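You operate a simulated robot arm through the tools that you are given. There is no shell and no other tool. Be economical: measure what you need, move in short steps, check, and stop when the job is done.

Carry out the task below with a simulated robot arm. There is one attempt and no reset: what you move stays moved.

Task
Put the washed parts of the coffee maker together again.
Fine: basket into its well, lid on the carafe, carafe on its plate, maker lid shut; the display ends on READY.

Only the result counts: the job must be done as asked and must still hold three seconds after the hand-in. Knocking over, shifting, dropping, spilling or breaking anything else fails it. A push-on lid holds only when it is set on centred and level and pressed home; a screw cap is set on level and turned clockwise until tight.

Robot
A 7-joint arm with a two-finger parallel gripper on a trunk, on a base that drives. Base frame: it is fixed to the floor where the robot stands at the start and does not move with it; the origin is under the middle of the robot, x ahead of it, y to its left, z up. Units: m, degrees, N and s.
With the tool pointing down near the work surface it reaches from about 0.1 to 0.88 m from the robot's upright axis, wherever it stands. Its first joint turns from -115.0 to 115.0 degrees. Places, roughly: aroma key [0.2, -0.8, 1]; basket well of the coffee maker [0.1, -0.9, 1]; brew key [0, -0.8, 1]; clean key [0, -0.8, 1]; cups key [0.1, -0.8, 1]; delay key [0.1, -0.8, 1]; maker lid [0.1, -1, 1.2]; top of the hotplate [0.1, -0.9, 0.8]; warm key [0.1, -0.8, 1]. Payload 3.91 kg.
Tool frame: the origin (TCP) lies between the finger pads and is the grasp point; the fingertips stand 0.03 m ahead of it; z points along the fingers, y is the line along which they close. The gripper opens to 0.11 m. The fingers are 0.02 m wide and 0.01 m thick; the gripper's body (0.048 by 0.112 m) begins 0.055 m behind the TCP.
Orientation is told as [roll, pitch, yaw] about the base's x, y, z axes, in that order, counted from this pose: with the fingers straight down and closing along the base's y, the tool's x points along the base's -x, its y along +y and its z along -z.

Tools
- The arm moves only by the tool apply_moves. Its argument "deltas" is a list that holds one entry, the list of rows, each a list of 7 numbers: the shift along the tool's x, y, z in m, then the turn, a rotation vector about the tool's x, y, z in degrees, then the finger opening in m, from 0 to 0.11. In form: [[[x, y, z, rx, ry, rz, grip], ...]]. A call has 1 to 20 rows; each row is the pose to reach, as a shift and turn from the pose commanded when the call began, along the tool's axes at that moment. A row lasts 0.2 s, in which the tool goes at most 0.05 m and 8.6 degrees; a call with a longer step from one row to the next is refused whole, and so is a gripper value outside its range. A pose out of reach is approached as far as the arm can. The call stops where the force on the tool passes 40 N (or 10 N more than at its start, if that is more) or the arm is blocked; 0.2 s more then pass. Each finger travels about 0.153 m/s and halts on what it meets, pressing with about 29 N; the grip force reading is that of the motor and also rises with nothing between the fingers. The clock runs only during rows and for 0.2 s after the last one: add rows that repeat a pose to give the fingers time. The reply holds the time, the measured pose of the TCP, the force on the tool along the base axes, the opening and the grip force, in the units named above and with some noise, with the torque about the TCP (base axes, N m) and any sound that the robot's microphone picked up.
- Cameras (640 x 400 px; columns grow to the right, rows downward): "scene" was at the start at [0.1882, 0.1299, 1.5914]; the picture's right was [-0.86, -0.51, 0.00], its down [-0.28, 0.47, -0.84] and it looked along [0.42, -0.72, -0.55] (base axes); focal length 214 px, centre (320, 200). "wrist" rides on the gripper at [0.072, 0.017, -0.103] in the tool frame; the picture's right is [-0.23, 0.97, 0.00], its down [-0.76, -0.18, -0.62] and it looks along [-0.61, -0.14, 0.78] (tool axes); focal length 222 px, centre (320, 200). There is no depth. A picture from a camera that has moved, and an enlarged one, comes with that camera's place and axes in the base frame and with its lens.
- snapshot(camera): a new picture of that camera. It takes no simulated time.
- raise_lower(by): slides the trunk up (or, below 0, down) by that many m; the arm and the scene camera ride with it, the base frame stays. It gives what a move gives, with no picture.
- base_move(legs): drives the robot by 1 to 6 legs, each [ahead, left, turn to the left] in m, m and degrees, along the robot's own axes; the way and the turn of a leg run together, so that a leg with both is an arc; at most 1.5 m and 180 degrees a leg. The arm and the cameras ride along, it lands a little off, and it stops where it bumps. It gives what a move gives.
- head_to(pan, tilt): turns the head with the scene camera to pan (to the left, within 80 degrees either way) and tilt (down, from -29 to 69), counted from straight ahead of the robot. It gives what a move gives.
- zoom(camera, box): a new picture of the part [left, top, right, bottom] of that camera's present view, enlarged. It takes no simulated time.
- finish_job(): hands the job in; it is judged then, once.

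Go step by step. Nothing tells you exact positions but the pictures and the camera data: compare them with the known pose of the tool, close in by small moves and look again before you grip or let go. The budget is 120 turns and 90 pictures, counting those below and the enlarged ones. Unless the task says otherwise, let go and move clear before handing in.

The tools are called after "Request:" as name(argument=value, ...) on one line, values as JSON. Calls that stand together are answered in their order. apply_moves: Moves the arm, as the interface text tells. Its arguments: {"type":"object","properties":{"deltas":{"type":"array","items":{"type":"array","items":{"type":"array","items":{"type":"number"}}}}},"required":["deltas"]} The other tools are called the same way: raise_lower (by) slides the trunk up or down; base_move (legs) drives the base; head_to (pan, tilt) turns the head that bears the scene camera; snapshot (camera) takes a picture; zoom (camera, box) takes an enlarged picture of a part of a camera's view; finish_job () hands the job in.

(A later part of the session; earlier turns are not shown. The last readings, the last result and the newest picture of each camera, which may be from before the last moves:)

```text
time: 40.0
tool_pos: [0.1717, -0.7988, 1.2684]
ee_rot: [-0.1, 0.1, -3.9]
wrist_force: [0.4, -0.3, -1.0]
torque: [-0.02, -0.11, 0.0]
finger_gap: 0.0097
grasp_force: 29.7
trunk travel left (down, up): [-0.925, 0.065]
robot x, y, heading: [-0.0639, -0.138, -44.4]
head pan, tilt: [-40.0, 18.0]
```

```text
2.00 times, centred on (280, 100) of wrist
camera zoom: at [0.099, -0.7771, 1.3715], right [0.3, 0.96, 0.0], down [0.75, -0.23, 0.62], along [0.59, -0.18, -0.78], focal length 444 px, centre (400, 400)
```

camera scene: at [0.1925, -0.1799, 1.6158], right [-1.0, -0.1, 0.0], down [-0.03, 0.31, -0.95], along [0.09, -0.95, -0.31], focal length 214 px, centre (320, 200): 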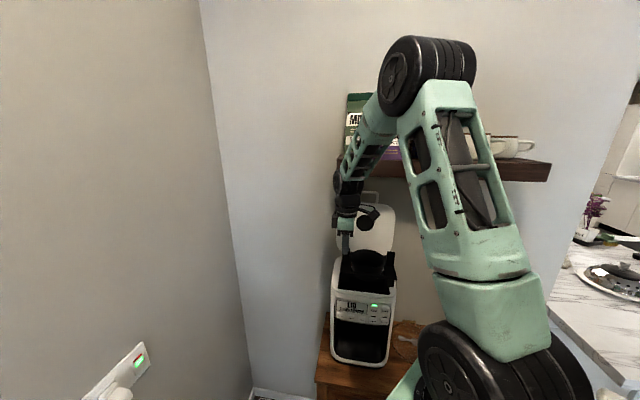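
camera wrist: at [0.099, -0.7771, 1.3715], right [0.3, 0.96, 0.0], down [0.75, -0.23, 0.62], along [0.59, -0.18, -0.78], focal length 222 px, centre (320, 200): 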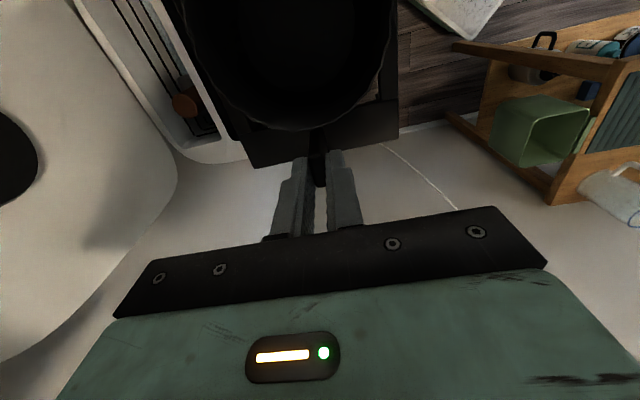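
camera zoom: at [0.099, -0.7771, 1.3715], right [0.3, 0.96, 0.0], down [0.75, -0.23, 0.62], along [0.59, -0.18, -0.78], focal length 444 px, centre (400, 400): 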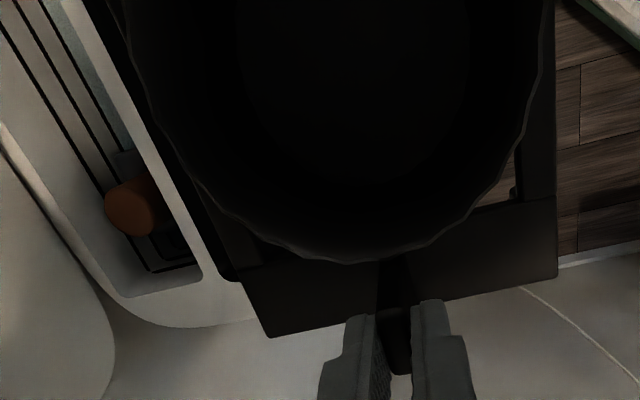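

The basket is a frame with feet, posts and cup, level within ~1.5°. I'll move over the well with a slight 6° lean (wrist away from the shelf) and compare frame and opening.

Request:
apply_moves(deltas=[[[0, 0, 0.008, 2, 0, 0, 0.0], [0, 0, 0.016, 4, 0, 0, 0.0], [0, 0, 0.025, 6, 0, 0, 0.0], [-0.0015, -0.024, 0.025, 6, 0, 0, 0.0], [-0.0033, -0.048, 0.025, 6, 0, 0, 0.0], [-0.0033, -0.048, 0.035, 6, 0, 0, 0.0], [-0.0033, -0.048, 0.045, 6, 0, 0, 0.0]]])

Request:
zoom(camera="wrist", box=[150, 0, 410, 200])

Request:
zoom(camera="scene", box=[320, 220, 410, 310])

```text
time: 41.6
tool_pos: [0.1717, -0.8467, 1.2247]
ee_rot: [-6.1, 0.1, -4.2]
wrist_force: [0.2, 0.5, -1.2]
torque: [0.01, -0.11, -0.01]
finger_gap: 0.0095
grasp_force: 28.9
trunk travel left (down, up): [-0.925, 0.065]
robot x, y, heading: [-0.0638, -0.1344, -44.2]
head pan, tilt: [-40.0, 18.0]
```

```text
2.00 times, centred on (280, 100) of wrist
camera zoom: at [0.1008, -0.8152, 1.3264], right [0.3, 0.95, -0.1], down [0.75, -0.17, 0.64], along [0.59, -0.26, -0.76], focal length 444 px, centre (400, 400)
```

zoom: 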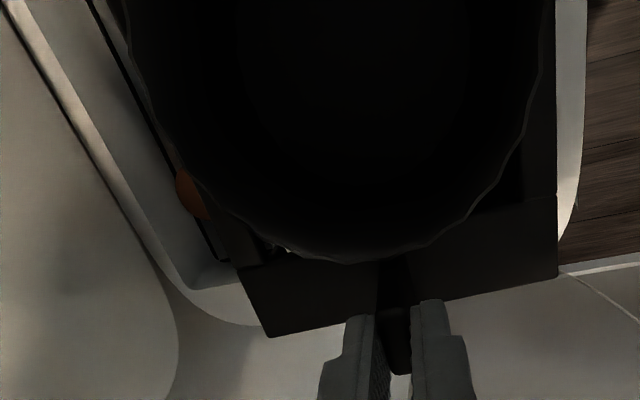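

```text
4.44 times, centred on (365, 265) of scene
camera zoom: at [0.1923, -0.1802, 1.6158], right [-1.0, -0.1, 0.0], down [-0.03, 0.31, -0.95], along [0.09, -0.95, -0.31], focal length 953 px, centre (120, -89)
```

zoom: 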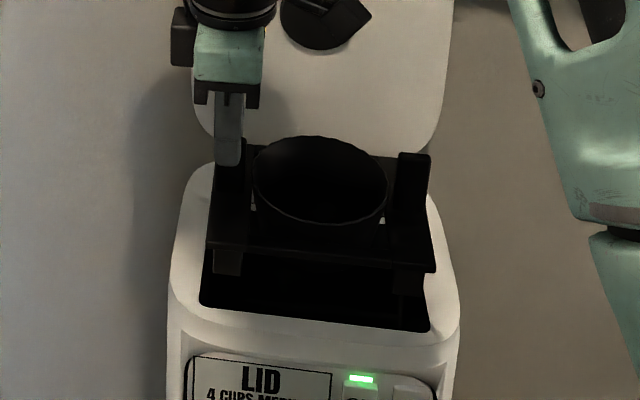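

Frame and opening are lined up: margins ≈4 mm each end, yaw matches. I lower so the feet are inside, then remove the lean.

Request:
apply_moves(deltas=[[[0, 0.0005, 0.012, 0, 0, 0, 0.0], [0, 0.001, 0.024, 0, 0, 0, 0.0], [-0.0002, -0.001, 0.028, -2, 0, 0, 0.0], [-0.0004, -0.003, 0.031, -4, 0, 0, 0.0], [-0.0006, -0.0055, 0.0338, -6, 0, 0, 0.0], [-0.0006, -0.0055, 0.0338, -6, 0, 0, 0.0]]])

Request:
zoom(camera="wrist", box=[150, 0, 410, 200])

Request:
zoom(camera="scene", box=[320, 220, 410, 310])

```text
time: 43.0
tool_pos: [0.1716, -0.8553, 1.193]
ee_rot: [0.2, 0.0, -4.1]
wrist_force: [-0.2, 0.3, -1.7]
torque: [-0.01, -0.11, 0.01]
finger_gap: 0.0095
grasp_force: 29.0
trunk travel left (down, up): [-0.925, 0.065]
robot x, y, heading: [-0.0679, -0.1393, -44.4]
head pan, tilt: [-40.0, 18.0]
```

```text
2.00 times, centred on (280, 100) of wrist
camera zoom: at [0.1, -0.8349, 1.2956], right [0.3, 0.96, 0.0], down [0.75, -0.23, 0.62], along [0.59, -0.18, -0.78], focal length 444 px, centre (400, 400)
```

zoom: 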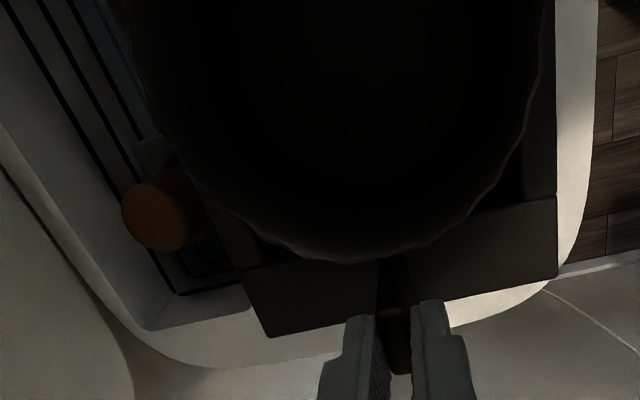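

```text
4.44 times, centred on (365, 265) of scene
camera zoom: at [0.1923, -0.1803, 1.6158], right [-1.0, -0.1, 0.0], down [-0.03, 0.31, -0.95], along [0.09, -0.95, -0.31], focal length 953 px, centre (120, -89)
```

zoom: 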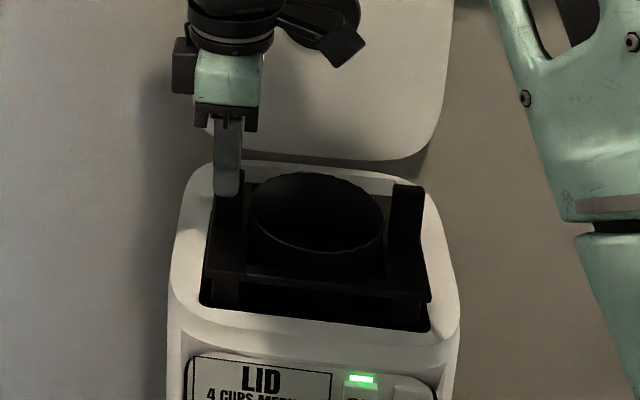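

Still centred (margins ~2–3 mm each side). Descending slowly into the well.

Request:
apply_moves(deltas=[[[0, 0, 0.006, 0, 0, 0, 0.0], [0, 0, 0.012, 0, 0, 0, 0.0], [0, 0, 0.018, 0, 0, 0, 0.0], [0, 0, 0.024, 0, 0, 0, 0.0], [0, 0, 0.029, 0, 0, 0, 0.0], [0, 0, 0.034, 0, 0, 0, 0.0], [0, 0, 0.039, 0, 0, 0, 0.0], [0, 0, 0.044, 0, 0, 0, 0.0]]])

Request:
zoom(camera="wrist", box=[150, 0, 410, 200])

Request:
zoom(camera="scene", box=[320, 220, 410, 310])

```text
time: 44.8
tool_pos: [0.1707, -0.8556, 1.1478]
ee_rot: [0.1, 0.0, -4.1]
wrist_force: [-0.3, 0.3, -1.5]
torque: [-0.04, -0.12, -0.01]
finger_gap: 0.0093
grasp_force: 28.8
trunk travel left (down, up): [-0.925, 0.065]
robot x, y, heading: [-0.0607, -0.1336, -44.4]
head pan, tilt: [-40.0, 18.0]
```

```text
2.00 times, centred on (280, 100) of wrist
camera zoom: at [0.0992, -0.834, 1.2515], right [0.3, 0.96, 0.0], down [0.75, -0.23, 0.62], along [0.59, -0.18, -0.78], focal length 444 px, centre (400, 400)
```

zoom: 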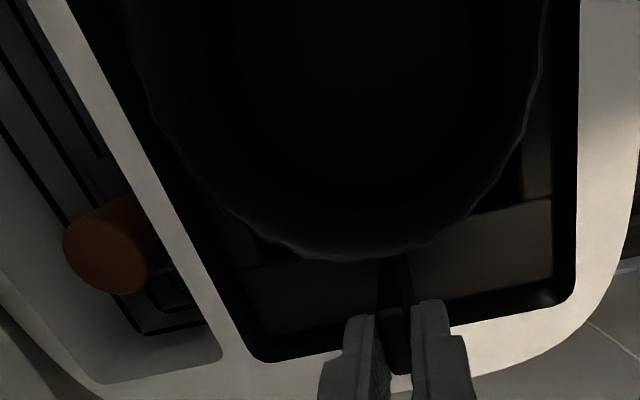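

```text
4.44 times, centred on (365, 265) of scene
camera zoom: at [0.1923, -0.1802, 1.6158], right [-1.0, -0.1, 0.0], down [-0.03, 0.31, -0.95], along [0.09, -0.95, -0.31], focal length 953 px, centre (120, -89)
```

zoom: 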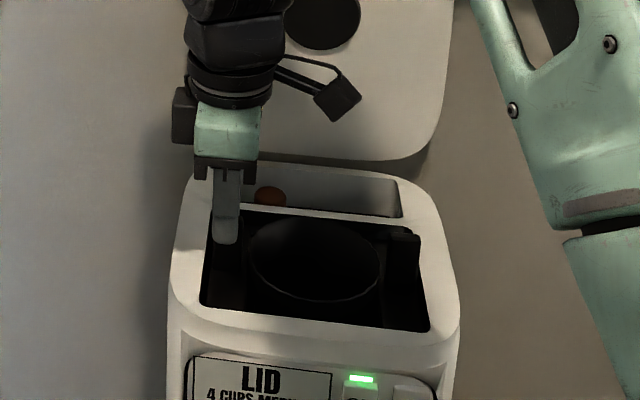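

It slid into the opening with no contact. Continuing down until the floor is felt.

Request:
apply_moves(deltas=[[[0, 0, 0.005, 0, 0, 0, 0.0], [0, 0, 0.01, 0, 0, 0, 0.0], [0, 0, 0.015, 0, 0, 0, 0.0], [0, 0, 0.02, 0, 0, 0, 0.0], [0, 0, 0.025, 0, 0, 0, 0.0], [0, 0, 0.03, 0, 0, 0, 0.0], [0, 0, 0.035, 0, 0, 0, 0.0], [0, 0, 0.035, 0, 0, 0, 0.0]]])

Request:
zoom(camera="scene", box=[320, 220, 410, 310])

```text
time: 46.6
tool_pos: [0.1705, -0.8566, 1.1123]
ee_rot: [0.0, -0.1, -4.0]
wrist_force: [0.0, -0.4, -2.1]
torque: [0.0, -0.1, 0.02]
finger_gap: 0.0095
grasp_force: 28.7
trunk travel left (down, up): [-0.925, 0.065]
robot x, y, heading: [-0.0619, -0.1389, -44.3]
head pan, tilt: [-40.0, 18.0]
```

```text
4.44 times, centred on (365, 265) of scene
camera zoom: at [0.1924, -0.1803, 1.6158], right [-1.0, -0.1, 0.0], down [-0.03, 0.31, -0.95], along [0.09, -0.95, -0.31], focal length 953 px, centre (120, -89)
```

zoom: 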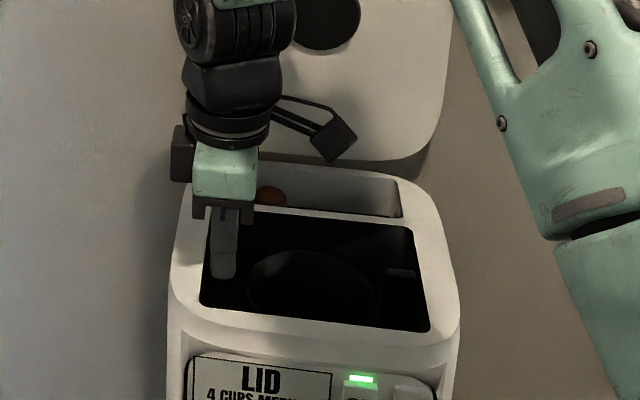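

Request:
apply_moves(deltas=[[[0, 0, 0.005, 0, 0, 0, 0.0], [0, 0, 0.01, 0, 0, 0, 0.0], [0, 0, 0.015, 0, 0, 0, 0.0], [0, 0, 0.02, 0, 0, 0, 0.0], [0, 0, 0.025, 0, 0, 0, 0.0], [0, 0, 0.03, 0, 0, 0, 0.0], [0, 0, 0.035, 0, 0, 0, 0.0], [0, 0, 0.04, 0, 0, 0, 0.0], [0, 0, 0.045, 0, 0, 0, 0.0]]])

Request:
zoom(camera="scene", box=[320, 220, 410, 310])

Request:
zoom(camera="wrist", box=[150, 0, 410, 200])

```text
time: 47.9
tool_pos: [0.1709, -0.8574, 1.0915]
ee_rot: [-0.4, -0.2, -4.0]
wrist_force: [-0.6, 2.8, 18.7]
torque: [0.61, 0.41, -0.05]
finger_gap: 0.0096
grasp_force: 28.9
trunk travel left (down, up): [-0.925, 0.065]
robot x, y, heading: [-0.064, -0.135, -44.3]
head pan, tilt: [-40.0, 18.0]
stopped in row 6: the force on the tool passed its limit at 45 N (the readings are from after the stop); the commanded pose is now the measured one
```

```text
4.44 times, centred on (365, 265) of scene
camera zoom: at [0.1919, -0.1789, 1.6159], right [-1.0, -0.1, 0.0], down [-0.03, 0.31, -0.95], along [0.09, -0.95, -0.31], focal length 953 px, centre (120, -89)
```

zoom: 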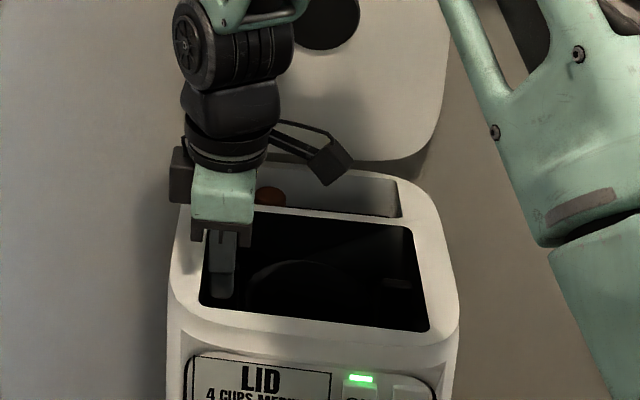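

```text
2.00 times, centred on (280, 100) of wrist
camera zoom: at [0.1, -0.8361, 1.1946], right [0.29, 0.96, -0.01], down [0.75, -0.23, 0.63], along [0.6, -0.19, -0.78], focal length 444 px, centre (400, 400)
```

zoom: 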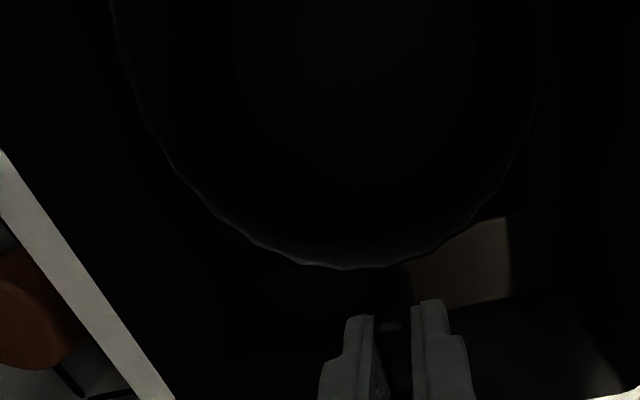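

Floor contact felt at TCP z≈1.092. Releasing and rising straight up a little, then checking.

Request:
apply_moves(deltas=[[[0, 0, 0, 0, 0, 0, 0.015], [0, 0, 0, 0, 0, 0, 0.03], [0, 0, 0, 0, 0, 0, 0.035], [0, 0, -0.02, 0, 0, 0, 0.035], [0, 0, -0.05, 0, 0, 0, 0.035], [0, 0.01, -0.08, 0, 0, 0, 0.035], [0, 0.04, -0.1, 0, 0, 0, 0.035], [0, 0.08, -0.11, 0, 0, 0, 0.035], [0.0, 0.12, -0.11, 0, 0, 0, 0.035], [0.0, 0.16, -0.11, 0, 0, 0, 0.035]]])

Request:
zoom(camera="scene", box=[320, 200, 410, 310])

Request:
snapshot(camera="wrist")

```text
time: 50.1
tool_pos: [0.1836, -0.697, 1.1981]
ee_rot: [-0.3, -0.1, -3.9]
wrist_force: [-1.0, 0.0, -0.6]
torque: [0.03, -0.03, -0.01]
finger_gap: 0.0347
grasp_force: 0.0
trunk travel left (down, up): [-0.925, 0.065]
robot x, y, heading: [-0.061, -0.1373, -44.3]
head pan, tilt: [-40.0, 18.0]
```

```text
3.64 times, centred on (365, 255) of scene
camera zoom: at [0.1922, -0.1806, 1.6158], right [-1.0, -0.1, 0.0], down [-0.03, 0.31, -0.95], along [0.09, -0.95, -0.31], focal length 780 px, centre (156, 0)
```

zoom: 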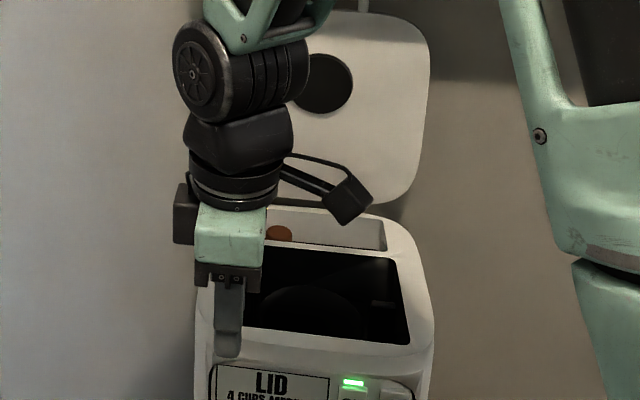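

```text
41 pictures are left
camera wrist: at [0.1119, -0.675, 1.3019], right [0.3, 0.96, -0.01], down [0.75, -0.23, 0.63], along [0.6, -0.19, -0.78], focal length 222 px, centre (320, 200)
```

wrist: 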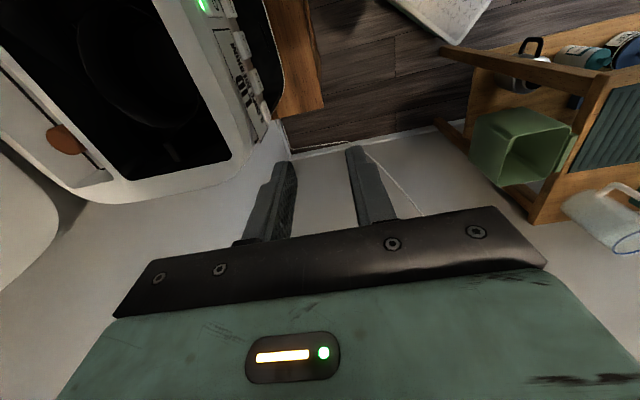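

Basket is down and level-looking in the well. Next I'll shut the maker lid by its wire handle (≈(0.087,-0.99,1.365)), coming in horizontally below the shelf; the display will then also confirm the basket. Reorienting the tool.

Request:
apply_moves(deltas=[[[0.0102, 0.0026, -0.0091, 0, 0, 8.24, 0.05], [0.0204, 0.0053, -0.0182, 0, 0, 16.47, 0.06], [0.0305, 0.0079, -0.0273, 0, 0, 24.7, 0.07], [0.0407, 0.0105, -0.0364, 0, 0, 32.95, 0.09], [0.0509, 0.0132, -0.0455, 0, 0, 41.2, 0.11], [0.0611, 0.0158, -0.0545, 0, 0, 49.4, 0.11], [0.0713, 0.0185, -0.0636, 0, 0, 57.7, 0.11], [0.0815, 0.0211, -0.0727, 0, 0, 65.9, 0.11], [0.0916, 0.0237, -0.0818, 0, 0, 74.1, 0.11], [0.1018, 0.0264, -0.0909, 0, 0, 82.4, 0.11], [0.112, 0.029, -0.1, 0, 0, 90.6, 0.11]]])

Request:
apply_moves(deltas=[[[-0.0108, 0.0016, -0.0059, 0, -8.2, 0, 0.11], [-0.0216, 0.0032, -0.0118, 0, -16.4, 0, 0.11], [-0.0325, 0.0048, -0.0177, 0, -24.6, 0, 0.11], [-0.0433, 0.0064, -0.0236, 0, -32.8, 0, 0.11], [-0.0541, 0.008, -0.0295, 0, -41, 0, 0.11], [-0.0649, 0.0096, -0.0355, 0, -49.2, 0, 0.11], [-0.0757, 0.0112, -0.0414, 0, -57.4, 0, 0.11], [-0.0865, 0.0128, -0.0473, 0, -65.6, 0, 0.11], [-0.0974, 0.0144, -0.0532, 0, -73.8, 0, 0.11], [-0.1082, 0.016, -0.0591, 0, -82, 0, 0.11], [-0.119, 0.0176, -0.065, 0, -90, 0, 0.11]]])

Request:
snapshot(camera="wrist")

Request:
snapshot(camera="scene")

```text
time: 52.5
tool_pos: [0.0726, -0.6628, 1.2977]
ee_rot: [0.1, -0.3, -94.8]
wrist_force: [0.5, -0.7, -0.5]
torque: [0.03, 0.01, 0.02]
finger_gap: 0.1098
grasp_force: 0.1
trunk travel left (down, up): [-0.925, 0.065]
robot x, y, heading: [-0.0635, -0.1395, -44.5]
head pan, tilt: [-40.0, 18.0]
```

```text
time: 54.9
tool_pos: [0.1073, -0.838, 1.3731]
ee_rot: [162.5, -89.5, 103.0]
wrist_force: [0.5, 0.5, -0.1]
torque: [-0.01, 0.01, -0.02]
finger_gap: 0.1101
grasp_force: 0.0
out of reach, approached as far as the arm can: row 4, 5, 6, 7, 8, 9, 10, 11
trunk travel left (down, up): [-0.925, 0.065]
robot x, y, heading: [-0.0612, -0.1356, -44.6]
head pan, tilt: [-40.0, 18.0]
```

```text
40 pictures are left
camera wrist: at [0.1322, -0.737, 1.299], right [0.97, -0.08, 0.23], down [-0.13, 0.64, 0.76], along [-0.2, -0.76, 0.61], focal length 222 px, centre (320, 200)
```

wrist: 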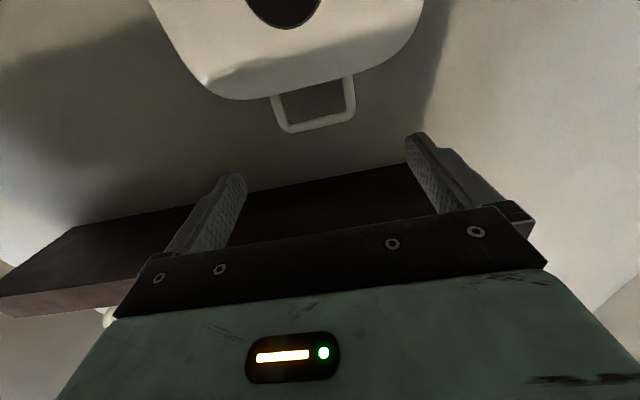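

```text
39 pictures are left
camera scene: at [0.1923, -0.1797, 1.6158], right [-1.0, -0.1, 0.0], down [-0.03, 0.31, -0.95], along [0.09, -0.95, -0.31], focal length 214 px, centre (320, 200)
```

scene: 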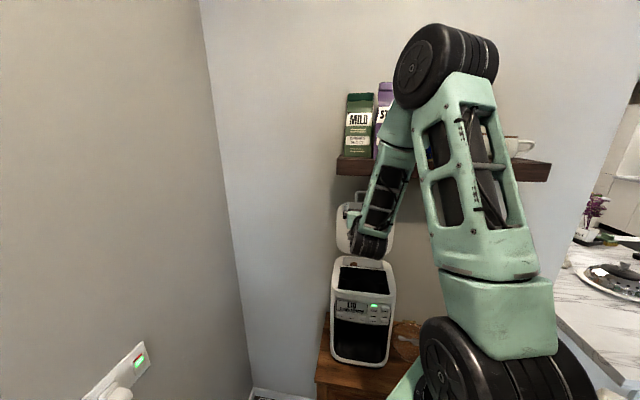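

The loop handle is seen at ≈(0.086,-0.99,1.39), matching. I approach to just short of it and check.

Request:
apply_moves(deltas=[[[0.002, -0.002, 0.025, 0, 0, 0, 0.11], [0.004, -0.004, 0.05, 0, 0, 0, 0.11], [0.006, -0.006, 0.075, 0, 0, 0, 0.11], [0.006, -0.008, 0.095, 0, 0, 0, 0.11]]])

Request:
snapshot(camera="wrist")

```text
time: 55.9
tool_pos: [0.093, -0.9321, 1.3624]
ee_rot: [164.1, -89.7, 101.3]
wrist_force: [0.2, -0.3, 0.2]
torque: [-0.01, -0.01, 0.02]
finger_gap: 0.1097
grasp_force: 0.0
trunk travel left (down, up): [-0.925, 0.065]
robot x, y, heading: [-0.0637, -0.1382, -44.3]
head pan, tilt: [-40.0, 18.0]
```

```text
38 pictures are left
camera wrist: at [0.1172, -0.8309, 1.291], right [0.97, -0.08, 0.23], down [-0.13, 0.64, 0.76], along [-0.21, -0.77, 0.61], focal length 222 px, centre (320, 200)
```

wrist: 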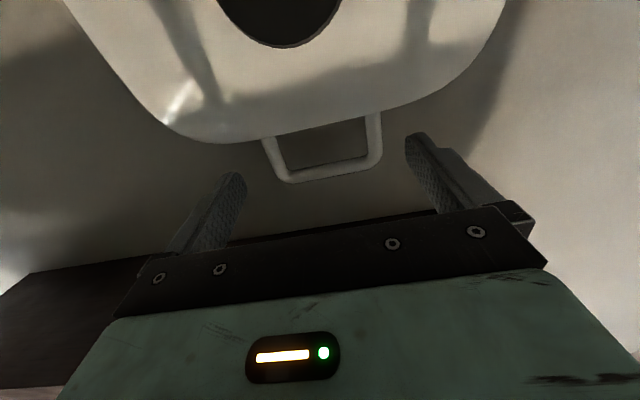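

Request:
apply_moves(deltas=[[[0, -0.001, 0.02, 0, 0, 0, 0.11], [0, -0.002, 0.042, 0, 0, 0, 0.11], [0, -0.002, 0.042, 0, 0, 0, 0.08], [0, -0.002, 0.042, 0, 0, 0, 0.06], [0, -0.002, 0.042, 0, 0, 0, 0.04], [0, -0.002, 0.042, 0, 0, 0, 0.04]]])

Request:
snapshot(camera="wrist")

```text
time: 57.3
tool_pos: [0.0893, -0.9727, 1.3629]
ee_rot: [169.8, -89.7, 96.0]
wrist_force: [22.0, -2.5, -0.2]
torque: [-0.3, -0.61, 1.35]
finger_gap: 0.0917
grasp_force: 44.7
trunk travel left (down, up): [-0.925, 0.065]
robot x, y, heading: [-0.063, -0.136, -44.3]
head pan, tilt: [-40.0, 18.0]
```

```text
37 pictures are left
camera wrist: at [0.115, -0.8719, 1.2899], right [0.97, -0.07, 0.23], down [-0.13, 0.64, 0.76], along [-0.2, -0.77, 0.61], focal length 222 px, centre (320, 200)
```

wrist: 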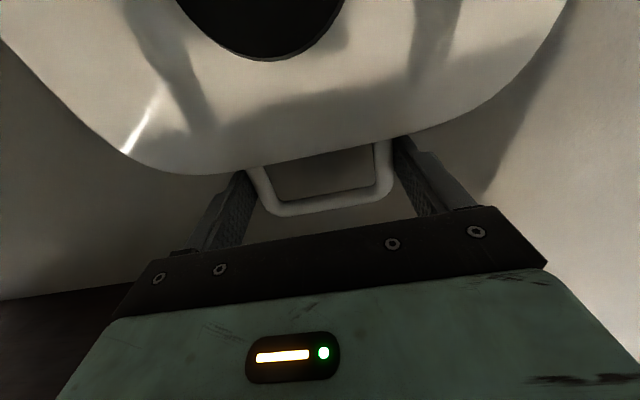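

The handle is held (9.2 cm wide loop). I ease the side load and swing the lid forward along its hinge arc, first part.

Request:
apply_moves(deltas=[[[0, 0.003, 0, 0, 0, 0, 0.04], [0.0003, 0.003, -0.018, 0, 2, 0, 0.04], [0.0013, 0.003, -0.0359, 0, 4, 0, 0.04], [0.0038, 0.003, -0.0535, 0, 6, 0, 0.04], [0.0076, 0.003, -0.0709, 0, 8, 0, 0.04], [0.0126, 0.003, -0.088, 0, 10, 0, 0.04], [0.0188, 0.003, -0.1045, 0, 12, 0, 0.04]]])

Request:
snapshot(camera="scene")

```text
time: 58.9
tool_pos: [0.0981, -0.868, 1.3429]
ee_rot: [0.3, -78.2, -95.0]
wrist_force: [11.9, -6.7, -0.6]
torque: [-1.3, -0.5, 0.1]
finger_gap: 0.0916
grasp_force: 45.3
trunk travel left (down, up): [-0.925, 0.065]
robot x, y, heading: [-0.0624, -0.1359, -44.2]
head pan, tilt: [-40.0, 18.0]
```

```text
36 pictures are left
camera scene: at [0.1933, -0.1807, 1.6156], right [-1.0, -0.1, 0.0], down [-0.03, 0.31, -0.95], along [0.09, -0.95, -0.31], focal length 214 px, centre (320, 200)
```

scene: 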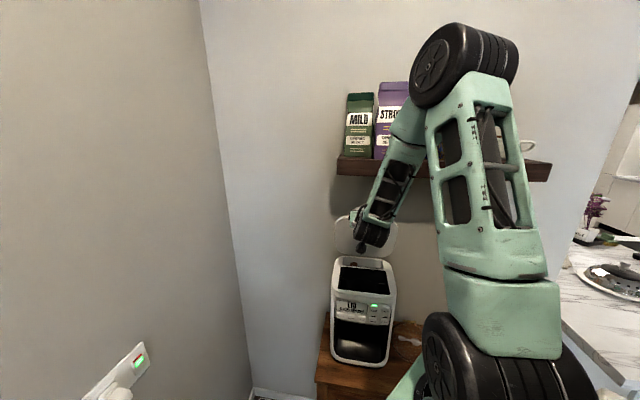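

The lid follows. Continuing the arc.

Request:
apply_moves(deltas=[[[0.0108, 0, -0.0143, 0, 2, 0, 0.04], [0.022, 0, -0.0278, 0, 4, 0, 0.04], [0.0347, 0, -0.0403, 0, 6, 0, 0.04], [0.0477, 0, -0.0522, 0, 8, 0, 0.04], [0.0619, 0, -0.0626, 0, 10, 0, 0.04], [0.0764, 0, -0.0725, 0, 12, 0, 0.04], [0.092, 0, -0.0807, 0, 14, 0, 0.04], [0.1077, 0, -0.0885, 0, 16, 0, 0.04], [0.1242, 0, -0.0944, 0, 18, 0, 0.04], [0.1409, 0, -0.0999, 0, 20, 0, 0.04]]])

Request:
snapshot(camera="scene")

Request:
snapshot(camera="wrist")

```text
time: 60.0
tool_pos: [0.1018, -0.8204, 1.3118]
ee_rot: [-0.1, -70.2, -95.8]
wrist_force: [-6.6, 16.2, 16.6]
torque: [0.23, -0.46, -0.04]
finger_gap: 0.0916
grasp_force: 45.1
out of reach, approached as far as the arm can: row 3, 4, 5
trunk travel left (down, up): [-0.925, 0.065]
robot x, y, heading: [-0.0652, -0.1358, -44.5]
head pan, tilt: [-40.0, 18.0]
stopped in row 5: the force on the tool passed its limit at 44 N (the readings are from after the stop); the commanded pose is now the measured one
```

```text
35 pictures are left
camera scene: at [0.191, -0.178, 1.6161], right [-1.0, -0.1, 0.0], down [-0.03, 0.31, -0.95], along [0.09, -0.95, -0.31], focal length 214 px, centre (320, 200)
```

scene: 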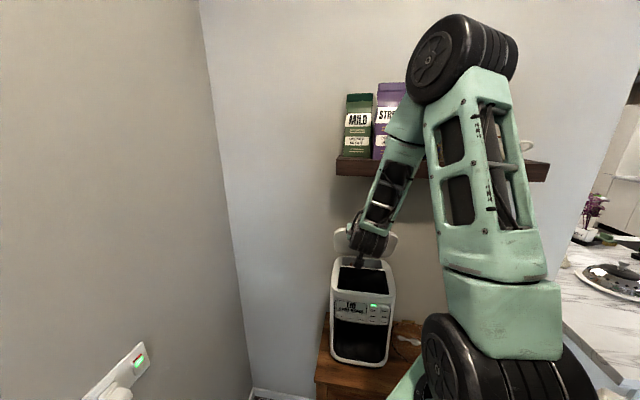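

```text
34 pictures are left
camera wrist: at [0.1315, -0.7019, 1.2789], right [0.96, -0.18, 0.21], down [-0.14, 0.34, 0.93], along [-0.24, -0.92, 0.31], focal length 222 px, centre (320, 200)
```

wrist: 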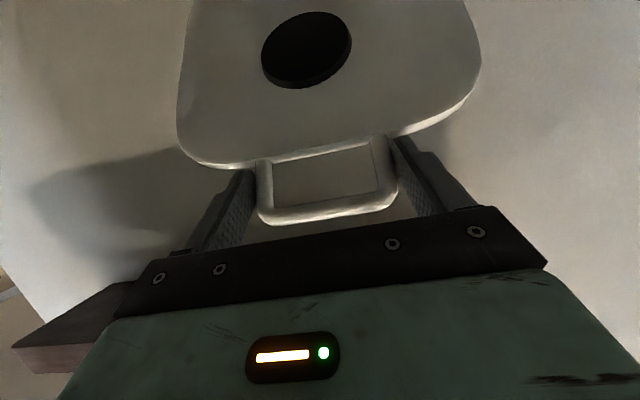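

The lid is at ~36° but the folded arm ran out of reach in this horizontal pose. I'll pivot the hand downward about the handle, which frees reach.

Request:
apply_moves(deltas=[[[-0.0012, 0, 0, 0, 4, 0, 0.04], [-0.0023, 0, 0.0003, 0, 8, 0, 0.04], [-0.0035, 0, 0.0006, 0, 12, 0, 0.04], [-0.0046, 0, 0.0009, 0, 16, 0, 0.04], [-0.0058, 0, 0.0012, 0, 20, 0, 0.04], [-0.0069, 0, 0.0014, 0, 24, 0, 0.04], [-0.0069, 0, 0.0014, 0, 24, 0, 0.04]]])

Request:
snapshot(camera="wrist")

```text
time: 61.6
tool_pos: [0.1027, -0.8264, 1.315]
ee_rot: [-0.1, -45.9, -95.9]
wrist_force: [-12.5, -1.6, 3.7]
torque: [-1.12, -0.38, -0.89]
finger_gap: 0.0915
grasp_force: 45.2
trunk travel left (down, up): [-0.925, 0.065]
robot x, y, heading: [-0.061, -0.1371, -44.5]
head pan, tilt: [-40.0, 18.0]
```

```text
33 pictures are left
camera wrist: at [0.1314, -0.7041, 1.3359], right [0.95, -0.26, 0.16], down [-0.18, -0.06, 0.98], along [-0.24, -0.96, -0.11], focal length 222 px, centre (320, 200)
```

wrist: 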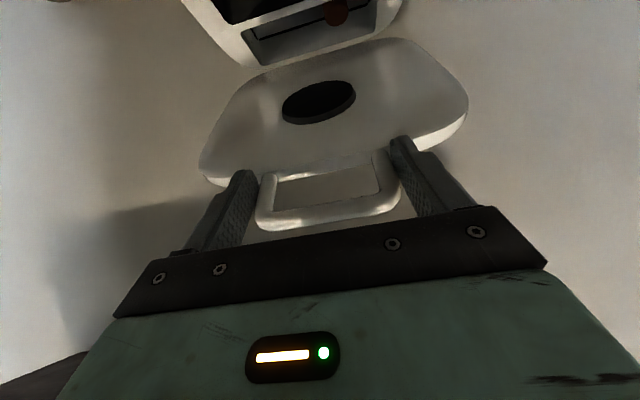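

Pivoting works well; continuing the closing arc with the hand tilting further down.

Request:
apply_moves(deltas=[[[0.0173, -0.001, -0.0019, 0, 2, 0, 0.04], [0.0346, -0.002, -0.0038, 0, 4, 0, 0.04], [0.052, -0.002, -0.0034, 0, 6, 0, 0.04], [0.0694, -0.002, -0.0024, 0, 8, 0, 0.04], [0.0866, -0.002, 0.0005, 0, 10, 0, 0.04], [0.1037, -0.002, 0.0041, 0, 12, 0, 0.04], [0.1203, -0.002, 0.0095, 0, 14, 0, 0.04], [0.1368, -0.002, 0.0156, 0, 16, 0, 0.04], [0.1525, -0.002, 0.0233, 0, 18, 0, 0.04], [0.168, -0.002, 0.0316, 0, 20, 0, 0.04], [0.179, -0.002, 0.039, 0, 21.5, 0, 0.04], [0.1899, -0.002, 0.0467, 0, 23, 0, 0.04]]])

Request:
zoom(camera="scene", box=[310, 200, 430, 320])

```text
time: 64.2
tool_pos: [0.1132, -0.7269, 1.1463]
ee_rot: [-0.1, -22.8, -95.7]
wrist_force: [0.6, -0.2, 0.4]
torque: [0.01, -0.01, 0.0]
finger_gap: 0.0404
grasp_force: 0.0
trunk travel left (down, up): [-0.925, 0.065]
robot x, y, heading: [-0.0647, -0.1339, -44.5]
head pan, tilt: [-40.0, 18.0]
```

```text
3.33 times, centred on (370, 260) of scene
camera zoom: at [0.1921, -0.18, 1.6158], right [-1.0, -0.1, 0.0], down [-0.03, 0.31, -0.95], along [0.09, -0.95, -0.31], focal length 715 px, centre (153, 0)
```

zoom: 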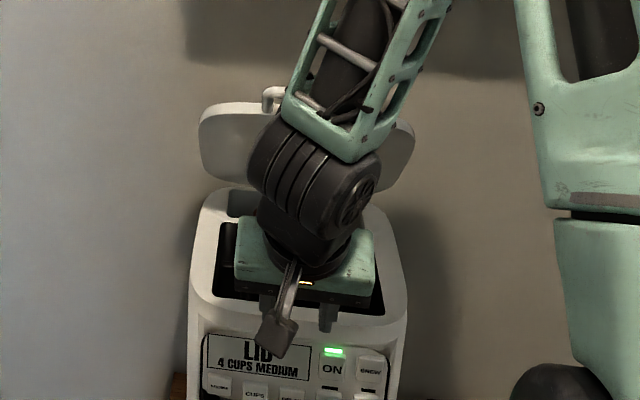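

The grip slipped off, but the lid stays put at ~40°, so the hinge holds. Now I'll press it from above/behind with closed fingers: first rise in front of it.

Request:
apply_moves(deltas=[[[-0.0078, -0.002, -0.0271, 0, -3, 0, 0.0], [-0.0157, -0.004, -0.0542, 0, -6, 0, 0.0], [-0.0235, -0.006, -0.0812, 0, -9, 0, 0.0], [-0.0313, -0.008, -0.1083, 0, -12, 0, 0.0], [-0.0391, -0.01, -0.1354, 0, -15, 0, 0.0], [-0.047, -0.012, -0.1625, 0, -18, 0, 0.0], [-0.0548, -0.012, -0.1895, 0, -21, 0, 0.0], [-0.0626, -0.012, -0.2166, 0, -23, 0, 0.0]]])

Request:
snapshot(camera="wrist")

Request:
zoom(camera="scene", box=[310, 180, 430, 320])

```text
time: 66.0
tool_pos: [0.1085, -0.7128, 1.3811]
ee_rot: [-0.2, -45.8, -95.7]
wrist_force: [-0.1, -0.2, 0.6]
torque: [0.02, -0.01, 0.0]
finger_gap: 0.0
grasp_force: 29.6
out of reach, approached as far as the arm can: row 2, 3, 4, 5, 6, 7, 8
trunk travel left (down, up): [-0.925, 0.065]
robot x, y, heading: [-0.0646, -0.1334, -44.5]
head pan, tilt: [-40.0, 18.0]
```

```text
31 pictures are left
camera wrist: at [0.1396, -0.5903, 1.4014], right [0.95, -0.26, 0.16], down [-0.18, -0.07, 0.98], along [-0.24, -0.96, -0.11], focal length 222 px, centre (320, 200)
```

wrist: 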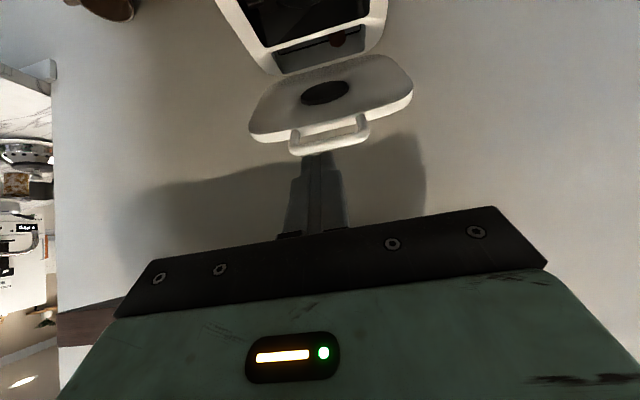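

```text
2.86 times, centred on (370, 250) of scene
camera zoom: at [0.192, -0.1805, 1.6158], right [-1.0, -0.1, 0.0], down [-0.03, 0.31, -0.95], along [0.09, -0.95, -0.31], focal length 613 px, centre (177, 57)
```

zoom: 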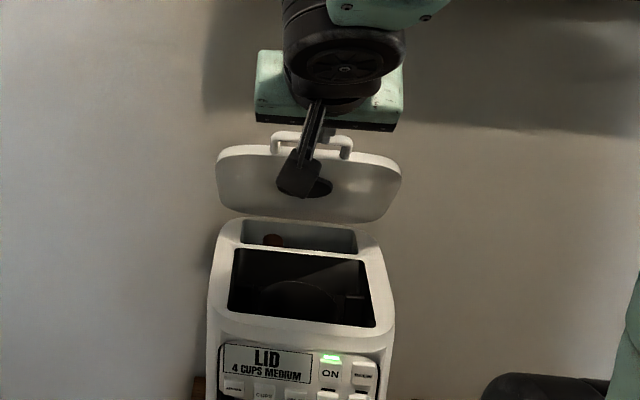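

The lid's handle bar is at ≈(0.105,-0.811,1.321). I pass over it with closed fingers and settle just behind/above the lid's outer face.

Request:
apply_moves(deltas=[[[-0.0349, 0, 0.0359, 0, 0, 0, 0.0], [-0.0697, 0, 0.0717, 0, 0, 0, 0.0], [-0.1011, 0, 0.104, 0, 0, 0, 0.0], [-0.076, 0, 0.1284, 0, 0, 0, 0.0], [-0.0534, 0, 0.149, 0, 0, 0, 0.0]]])

Request:
zoom(camera="scene", box=[310, 180, 430, 320])

Request:
snapshot(camera="wrist")

```text
time: 67.2
tool_pos: [0.0952, -0.8554, 1.315]
ee_rot: [0.0, -46.0, -95.7]
wrist_force: [0.8, 0.3, -0.2]
torque: [-0.02, 0.03, -0.05]
finger_gap: 0.0
grasp_force: 29.1
trunk travel left (down, up): [-0.925, 0.065]
robot x, y, heading: [-0.0624, -0.1371, -44.4]
head pan, tilt: [-40.0, 18.0]
```

```text
2.86 times, centred on (370, 250) of scene
camera zoom: at [0.1919, -0.1799, 1.6158], right [-1.0, -0.1, 0.0], down [-0.03, 0.31, -0.95], along [0.09, -0.95, -0.31], focal length 613 px, centre (177, 57)
```

zoom: 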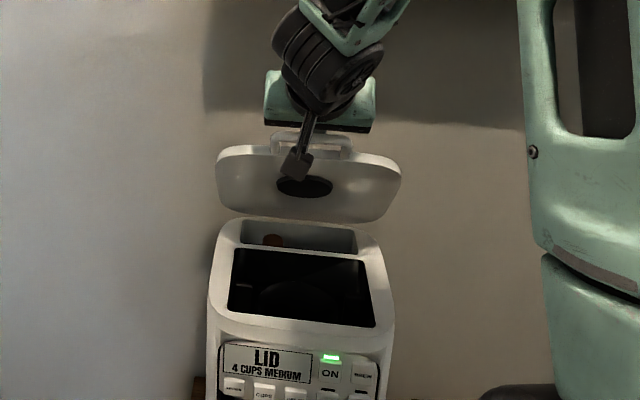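

```text
28 pictures are left
camera wrist: at [0.1242, -0.7331, 1.3345], right [0.95, -0.26, 0.16], down [-0.18, -0.06, 0.98], along [-0.24, -0.96, -0.11], focal length 222 px, centre (320, 200)
```

wrist: 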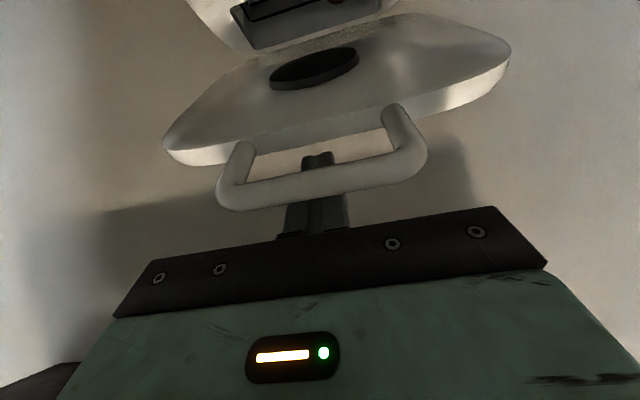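

Fingers are behind the handle bar. Sweeping the lid down.

Request:
apply_moves(deltas=[[[0.0123, 0, 0, 0, 0, 0, 0.0], [0.0246, 0, -0.0005, 0, 0, 0, 0.0], [0.042, 0, -0.0018, 0, 3, 0, 0.0], [0.0589, 0, -0.003, 0, 6, 0, 0.0], [0.076, 0, -0.001, 0, 9, 0, 0.0], [0.0931, 0, 0.0014, 0, 12, 0, 0.0], [0.11, 0, 0.007, 0, 15, 0, 0.0], [0.1262, 0, 0.0126, 0, 18, 0, 0.0], [0.142, 0, 0.021, 0, 21, 0, 0.0], [0.1569, 0, 0.0302, 0, 24, 0, 0.0], [0.168, 0, 0.039, 0, 26.5, 0, 0.0], [0.1792, 0, 0.0485, 0, 29, 0, 0.0]]])

Request:
zoom(camera="scene", box=[310, 180, 430, 320])

```text
time: 69.8
tool_pos: [0.105, -0.7659, 1.1535]
ee_rot: [-0.1, -17.0, -95.7]
wrist_force: [-1.1, 0.3, 0.2]
torque: [-0.01, 0.0, -0.01]
finger_gap: 0.0
grasp_force: 29.7
trunk travel left (down, up): [-0.925, 0.065]
robot x, y, heading: [-0.0668, -0.137, -44.4]
head pan, tilt: [-40.0, 18.0]
```

```text
2.86 times, centred on (370, 250) of scene
camera zoom: at [0.1919, -0.18, 1.6158], right [-1.0, -0.1, 0.0], down [-0.03, 0.31, -0.95], along [0.09, -0.95, -0.31], focal length 613 px, centre (177, 57)
```

zoom: 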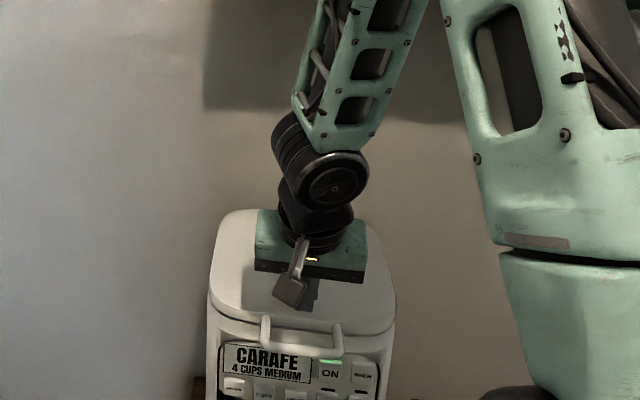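

The maker lid is shut and the display now reads CARAFE, so the basket is accepted. I withdraw upward and move to the carafe lid on the table.

Request:
apply_moves(deltas=[[[0.002, 0, -0.025, 0, 3, 0, 0.0], [0.004, 0, -0.05, 0, 7, 0, 0.02], [0.007, 0, -0.08, 0, 12, 0, 0.05], [0.009, 0, -0.1073, 0, 17, 0, 0.05]]])

Request:
apply_moves(deltas=[[[0.0446, 0.0113, 0.005, 0, 0, -4.78, 0.05], [0.0892, 0.0226, 0.01, 0, 0, -9.57, 0.05], [0.1338, 0.0339, 0.015, 0, 0, -14.35, 0.05], [0.1784, 0.0452, 0.02, 0, 0, -19.14, 0.05], [0.223, 0.0565, 0.025, 0, 0, -23.9, 0.05], [0.2676, 0.0678, 0.03, 0, 0, -28.7, 0.05], [0.3122, 0.0791, 0.035, 0, 0, -33.5, 0.05], [0.3568, 0.0904, 0.04, 0, 0, -38.3, 0.05], [0.4014, 0.1017, 0.045, 0, 0, -43, 0.05], [0.446, 0.113, 0.05, 0, 0, -47.8, 0.05], [0.4906, 0.1243, 0.055, 0, 0, -52.6, 0.05], [0.5352, 0.1356, 0.06, 0, 0, -57.4, 0.05], [0.5798, 0.1469, 0.065, 0, 0, -62.2, 0.05], [0.6244, 0.1582, 0.07, 0, 0, -67, 0.05], [0.669, 0.1695, 0.075, 0, 0, -71.8, 0.05], [0.7136, 0.1808, 0.08, 0, 0, -76.6, 0.05], [0.7582, 0.1921, 0.085, 0, 0, -81.3, 0.05], [0.8028, 0.2034, 0.09, 0, 0, -86.1, 0.05], [0.8474, 0.2147, 0.095, 0, 0, -91, 0.05], [0.892, 0.226, 0.1, 0, 0, -95.7, 0.05]]])

Request:
raise_lower(by=-0.15)

Request:
head_to(pan=45, tilt=55)

```text
time: 70.8
tool_pos: [0.1053, -0.7266, 1.2536]
ee_rot: [0.0, 0.1, -95.8]
wrist_force: [-1.2, -0.7, -0.2]
torque: [0.03, 0.01, 0.01]
finger_gap: 0.0499
grasp_force: 0.0
trunk travel left (down, up): [-0.925, 0.065]
robot x, y, heading: [-0.0619, -0.1355, -44.6]
head pan, tilt: [-40.0, 18.0]
```

```text
time: 75.0
tool_pos: [0.4354, 0.1214, 1.144]
ee_rot: [-0.6, 0.7, -1.8]
wrist_force: [0.2, 0.2, 1.4]
torque: [0.02, -0.01, 0.01]
finger_gap: 0.0502
grasp_force: 0.0
out of reach, approached as far as the arm can: row 4, 5, 6, 7, 8, 9, 10
trunk travel left (down, up): [-0.925, 0.065]
robot x, y, heading: [-0.0598, -0.1341, -44.3]
head pan, tilt: [-40.0, 18.0]
```

```text
time: 76.7
tool_pos: [0.4397, 0.1182, 0.9979]
ee_rot: [-0.4, 0.6, -2.4]
wrist_force: [0.8, 0.1, 0.1]
torque: [0.0, -0.02, 0.01]
finger_gap: 0.0498
grasp_force: 0.0
trunk travel left (down, up): [-0.775, 0.215]
robot x, y, heading: [-0.0644, -0.1367, -44.5]
head pan, tilt: [-40.0, 18.0]
```

```text
time: 78.3
tool_pos: [0.4186, 0.1277, 0.9823]
ee_rot: [-1.3, 1.4, -0.5]
wrist_force: [-5.8, -3.0, 22.2]
torque: [0.44, -0.03, 0.1]
finger_gap: 0.0484
grasp_force: 0.1
trunk travel left (down, up): [-0.775, 0.215]
robot x, y, heading: [-0.0634, -0.1359, -44.3]
head pan, tilt: [45.0, 55.0]
```

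The hand kept settling and is now touching the carafe handle (22 N down). I raise it straight away and look.

Request:
apply_moves(deltas=[[[0, 0, -0.02, 0, 0, 0, 0.05], [0, 0, -0.05, 0, 0, 0, 0.05], [0, 0, -0.09, 0, 0, 0, 0.05], [0, 0, -0.09, 0, 0, 0, 0.05]]])

Request:
snapshot(camera="scene")

Request:
snapshot(camera="wrist")

```text
time: 79.2
tool_pos: [0.4143, 0.1092, 0.9916]
ee_rot: [-6.6, 6.3, -1.3]
wrist_force: [0.2, -0.5, -0.4]
torque: [-0.02, -0.04, 0.01]
finger_gap: 0.05
grasp_force: 0.0
trunk travel left (down, up): [-0.775, 0.215]
robot x, y, heading: [-0.0621, -0.1327, -44.5]
head pan, tilt: [45.0, 55.0]
stopped in row 4: the arm was blocked; the commanded pose is now the measured one
```

```text
26 pictures are left
camera scene: at [0.2536, -0.0899, 1.4087], right [-0.04, -1.0, 0.0], down [-0.83, 0.03, -0.55], along [0.55, -0.02, -0.83], focal length 214 px, centre (320, 200)
```

scene: 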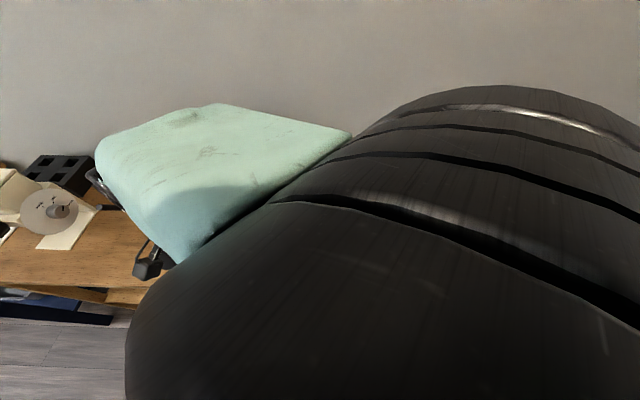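

```text
25 pictures are left
camera wrist: at [0.354, 0.1389, 1.0998], right [0.24, 0.96, -0.14], down [0.82, -0.13, 0.55], along [0.51, -0.24, -0.82], focal length 222 px, centre (320, 200)
```

wrist: 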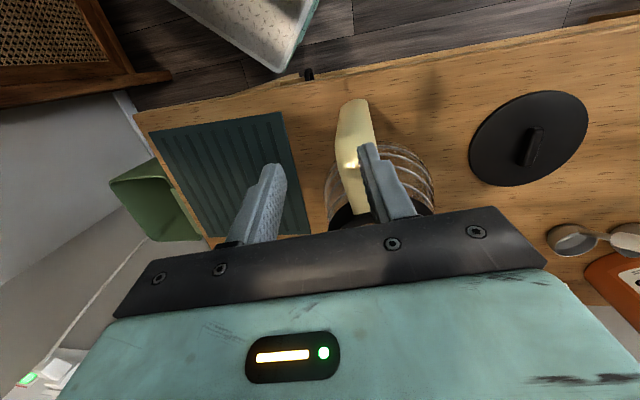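

The folded elbow is up against the head. Raising the trunk lifts the hand without changing the arm's shape.

Request:
raise_lower(by=0.15)

Request:
snapshot(camera="wrist")

```text
time: 81.0
tool_pos: [0.4142, 0.1094, 1.1417]
ee_rot: [-6.5, 6.2, -1.3]
wrist_force: [0.4, -0.4, 0.0]
torque: [-0.02, -0.01, -0.05]
finger_gap: 0.0501
grasp_force: 0.1
trunk travel left (down, up): [-0.925, 0.065]
robot x, y, heading: [-0.0643, -0.1343, -44.3]
head pan, tilt: [45.0, 55.0]
```

```text
24 pictures are left
camera wrist: at [0.3537, 0.1394, 1.2501], right [0.24, 0.96, -0.14], down [0.82, -0.13, 0.55], along [0.51, -0.24, -0.82], focal length 222 px, centre (320, 200)
```

wrist: 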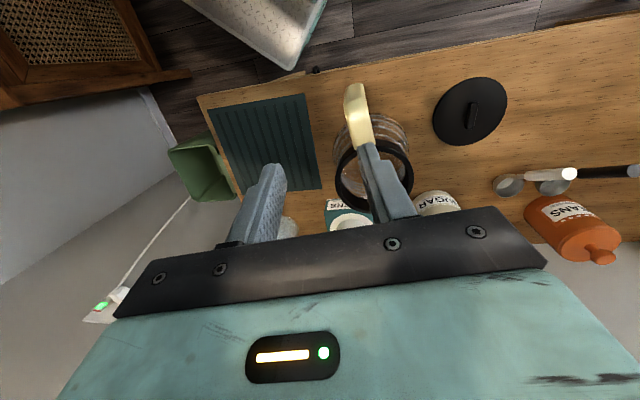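

Everything is still standing. I turn the base back to heading ~0 so the table work is in front of the arm instead of beside the head.

Request:
base_move(legs=[[0, 0, 44]])

Request:
apply_moves(deltas=[[[0, 0, 0, 0, 0, 0, 0.05], [0, 0, 0, 0, 0, 0, 0.05]]])

```text
time: 83.4
tool_pos: [0.1101, 0.3705, 1.1407]
ee_rot: [-6.6, 6.4, 42.5]
wrist_force: [-0.8, -0.9, 0.4]
torque: [-0.02, -0.01, 0.01]
finger_gap: 0.05
grasp_force: 0.0
trunk travel left (down, up): [-0.925, 0.065]
robot x, y, heading: [-0.0627, -0.1373, -0.6]
head pan, tilt: [45.0, 55.0]
```

```text
time: 84.0
tool_pos: [0.1112, 0.3718, 1.1392]
ee_rot: [-6.7, 6.3, 42.5]
wrist_force: [0.9, 0.1, -0.2]
torque: [0.01, 0.02, 0.0]
finger_gap: 0.0502
grasp_force: 0.1
trunk travel left (down, up): [-0.925, 0.065]
robot x, y, heading: [-0.0617, -0.1365, -0.5]
head pan, tilt: [45.0, 55.0]
```

Request:
apply_moves(deltas=[[[0, 0, 0, -3.4, -3.1, 0, 0.05], [0, 0, 0, -6.8, -6.2, 0, 0.05]]])

```text
time: 84.8
tool_pos: [0.1204, 0.3501, 1.0829]
ee_rot: [-3.6, 3.9, 41.7]
wrist_force: [0.4, 0.3, -0.7]
torque: [0.01, 0.01, -0.01]
finger_gap: 0.05
grasp_force: 0.1
trunk travel left (down, up): [-0.925, 0.065]
robot x, y, heading: [-0.0621, -0.1344, -0.3]
head pan, tilt: [45.0, 55.0]
stopped in row 2: the arm was blocked; the commanded pose is now the measured one
```

Request:
apply_moves(deltas=[[[-0.03, -0.016, -0.005, 0, 0, 0, 0.05], [-0.061, -0.032, -0.01, 0, 0, 0, 0.05], [-0.0913, -0.048, -0.015, 0, 0, 0, 0.05], [-0.122, -0.064, -0.02, 0, 0, 0, 0.05], [-0.152, -0.08, -0.02, 0, 0, 0, 0.05], [-0.1827, -0.0957, -0.02, 0, 0, 0, 0.05], [-0.21, -0.11, -0.02, 0, 0, 0, 0.05]]])

Request:
head_to(pan=10, tilt=50)

Request:
snapshot(camera="scene")

```text
time: 86.4
tool_pos: [0.35, 0.4108, 1.0983]
ee_rot: [-3.6, 3.8, 41.7]
wrist_force: [-0.5, -0.7, 0.9]
torque: [-0.05, -0.01, 0.02]
finger_gap: 0.0499
grasp_force: 0.0
trunk travel left (down, up): [-0.925, 0.065]
robot x, y, heading: [-0.0662, -0.1391, -0.6]
head pan, tilt: [45.0, 55.0]
```

```text
time: 87.4
tool_pos: [0.3509, 0.4093, 1.098]
ee_rot: [-3.5, 3.8, 41.8]
wrist_force: [-0.7, 0.7, 0.5]
torque: [0.02, -0.04, -0.02]
finger_gap: 0.0501
grasp_force: 0.0
trunk travel left (down, up): [-0.925, 0.065]
robot x, y, heading: [-0.0649, -0.1356, -0.2]
head pan, tilt: [10.0, 50.0]
```

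```text
23 pictures are left
camera scene: at [0.1577, 0.0824, 1.5669], right [0.17, -0.99, 0.0], down [-0.76, -0.13, -0.64], along [0.63, 0.11, -0.77], focal length 214 px, centre (320, 200)
```

scene: 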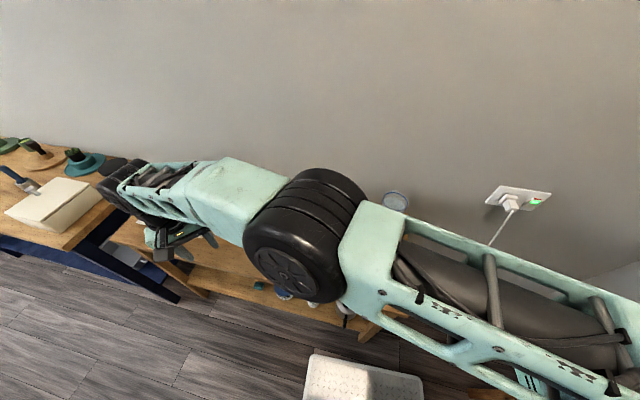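

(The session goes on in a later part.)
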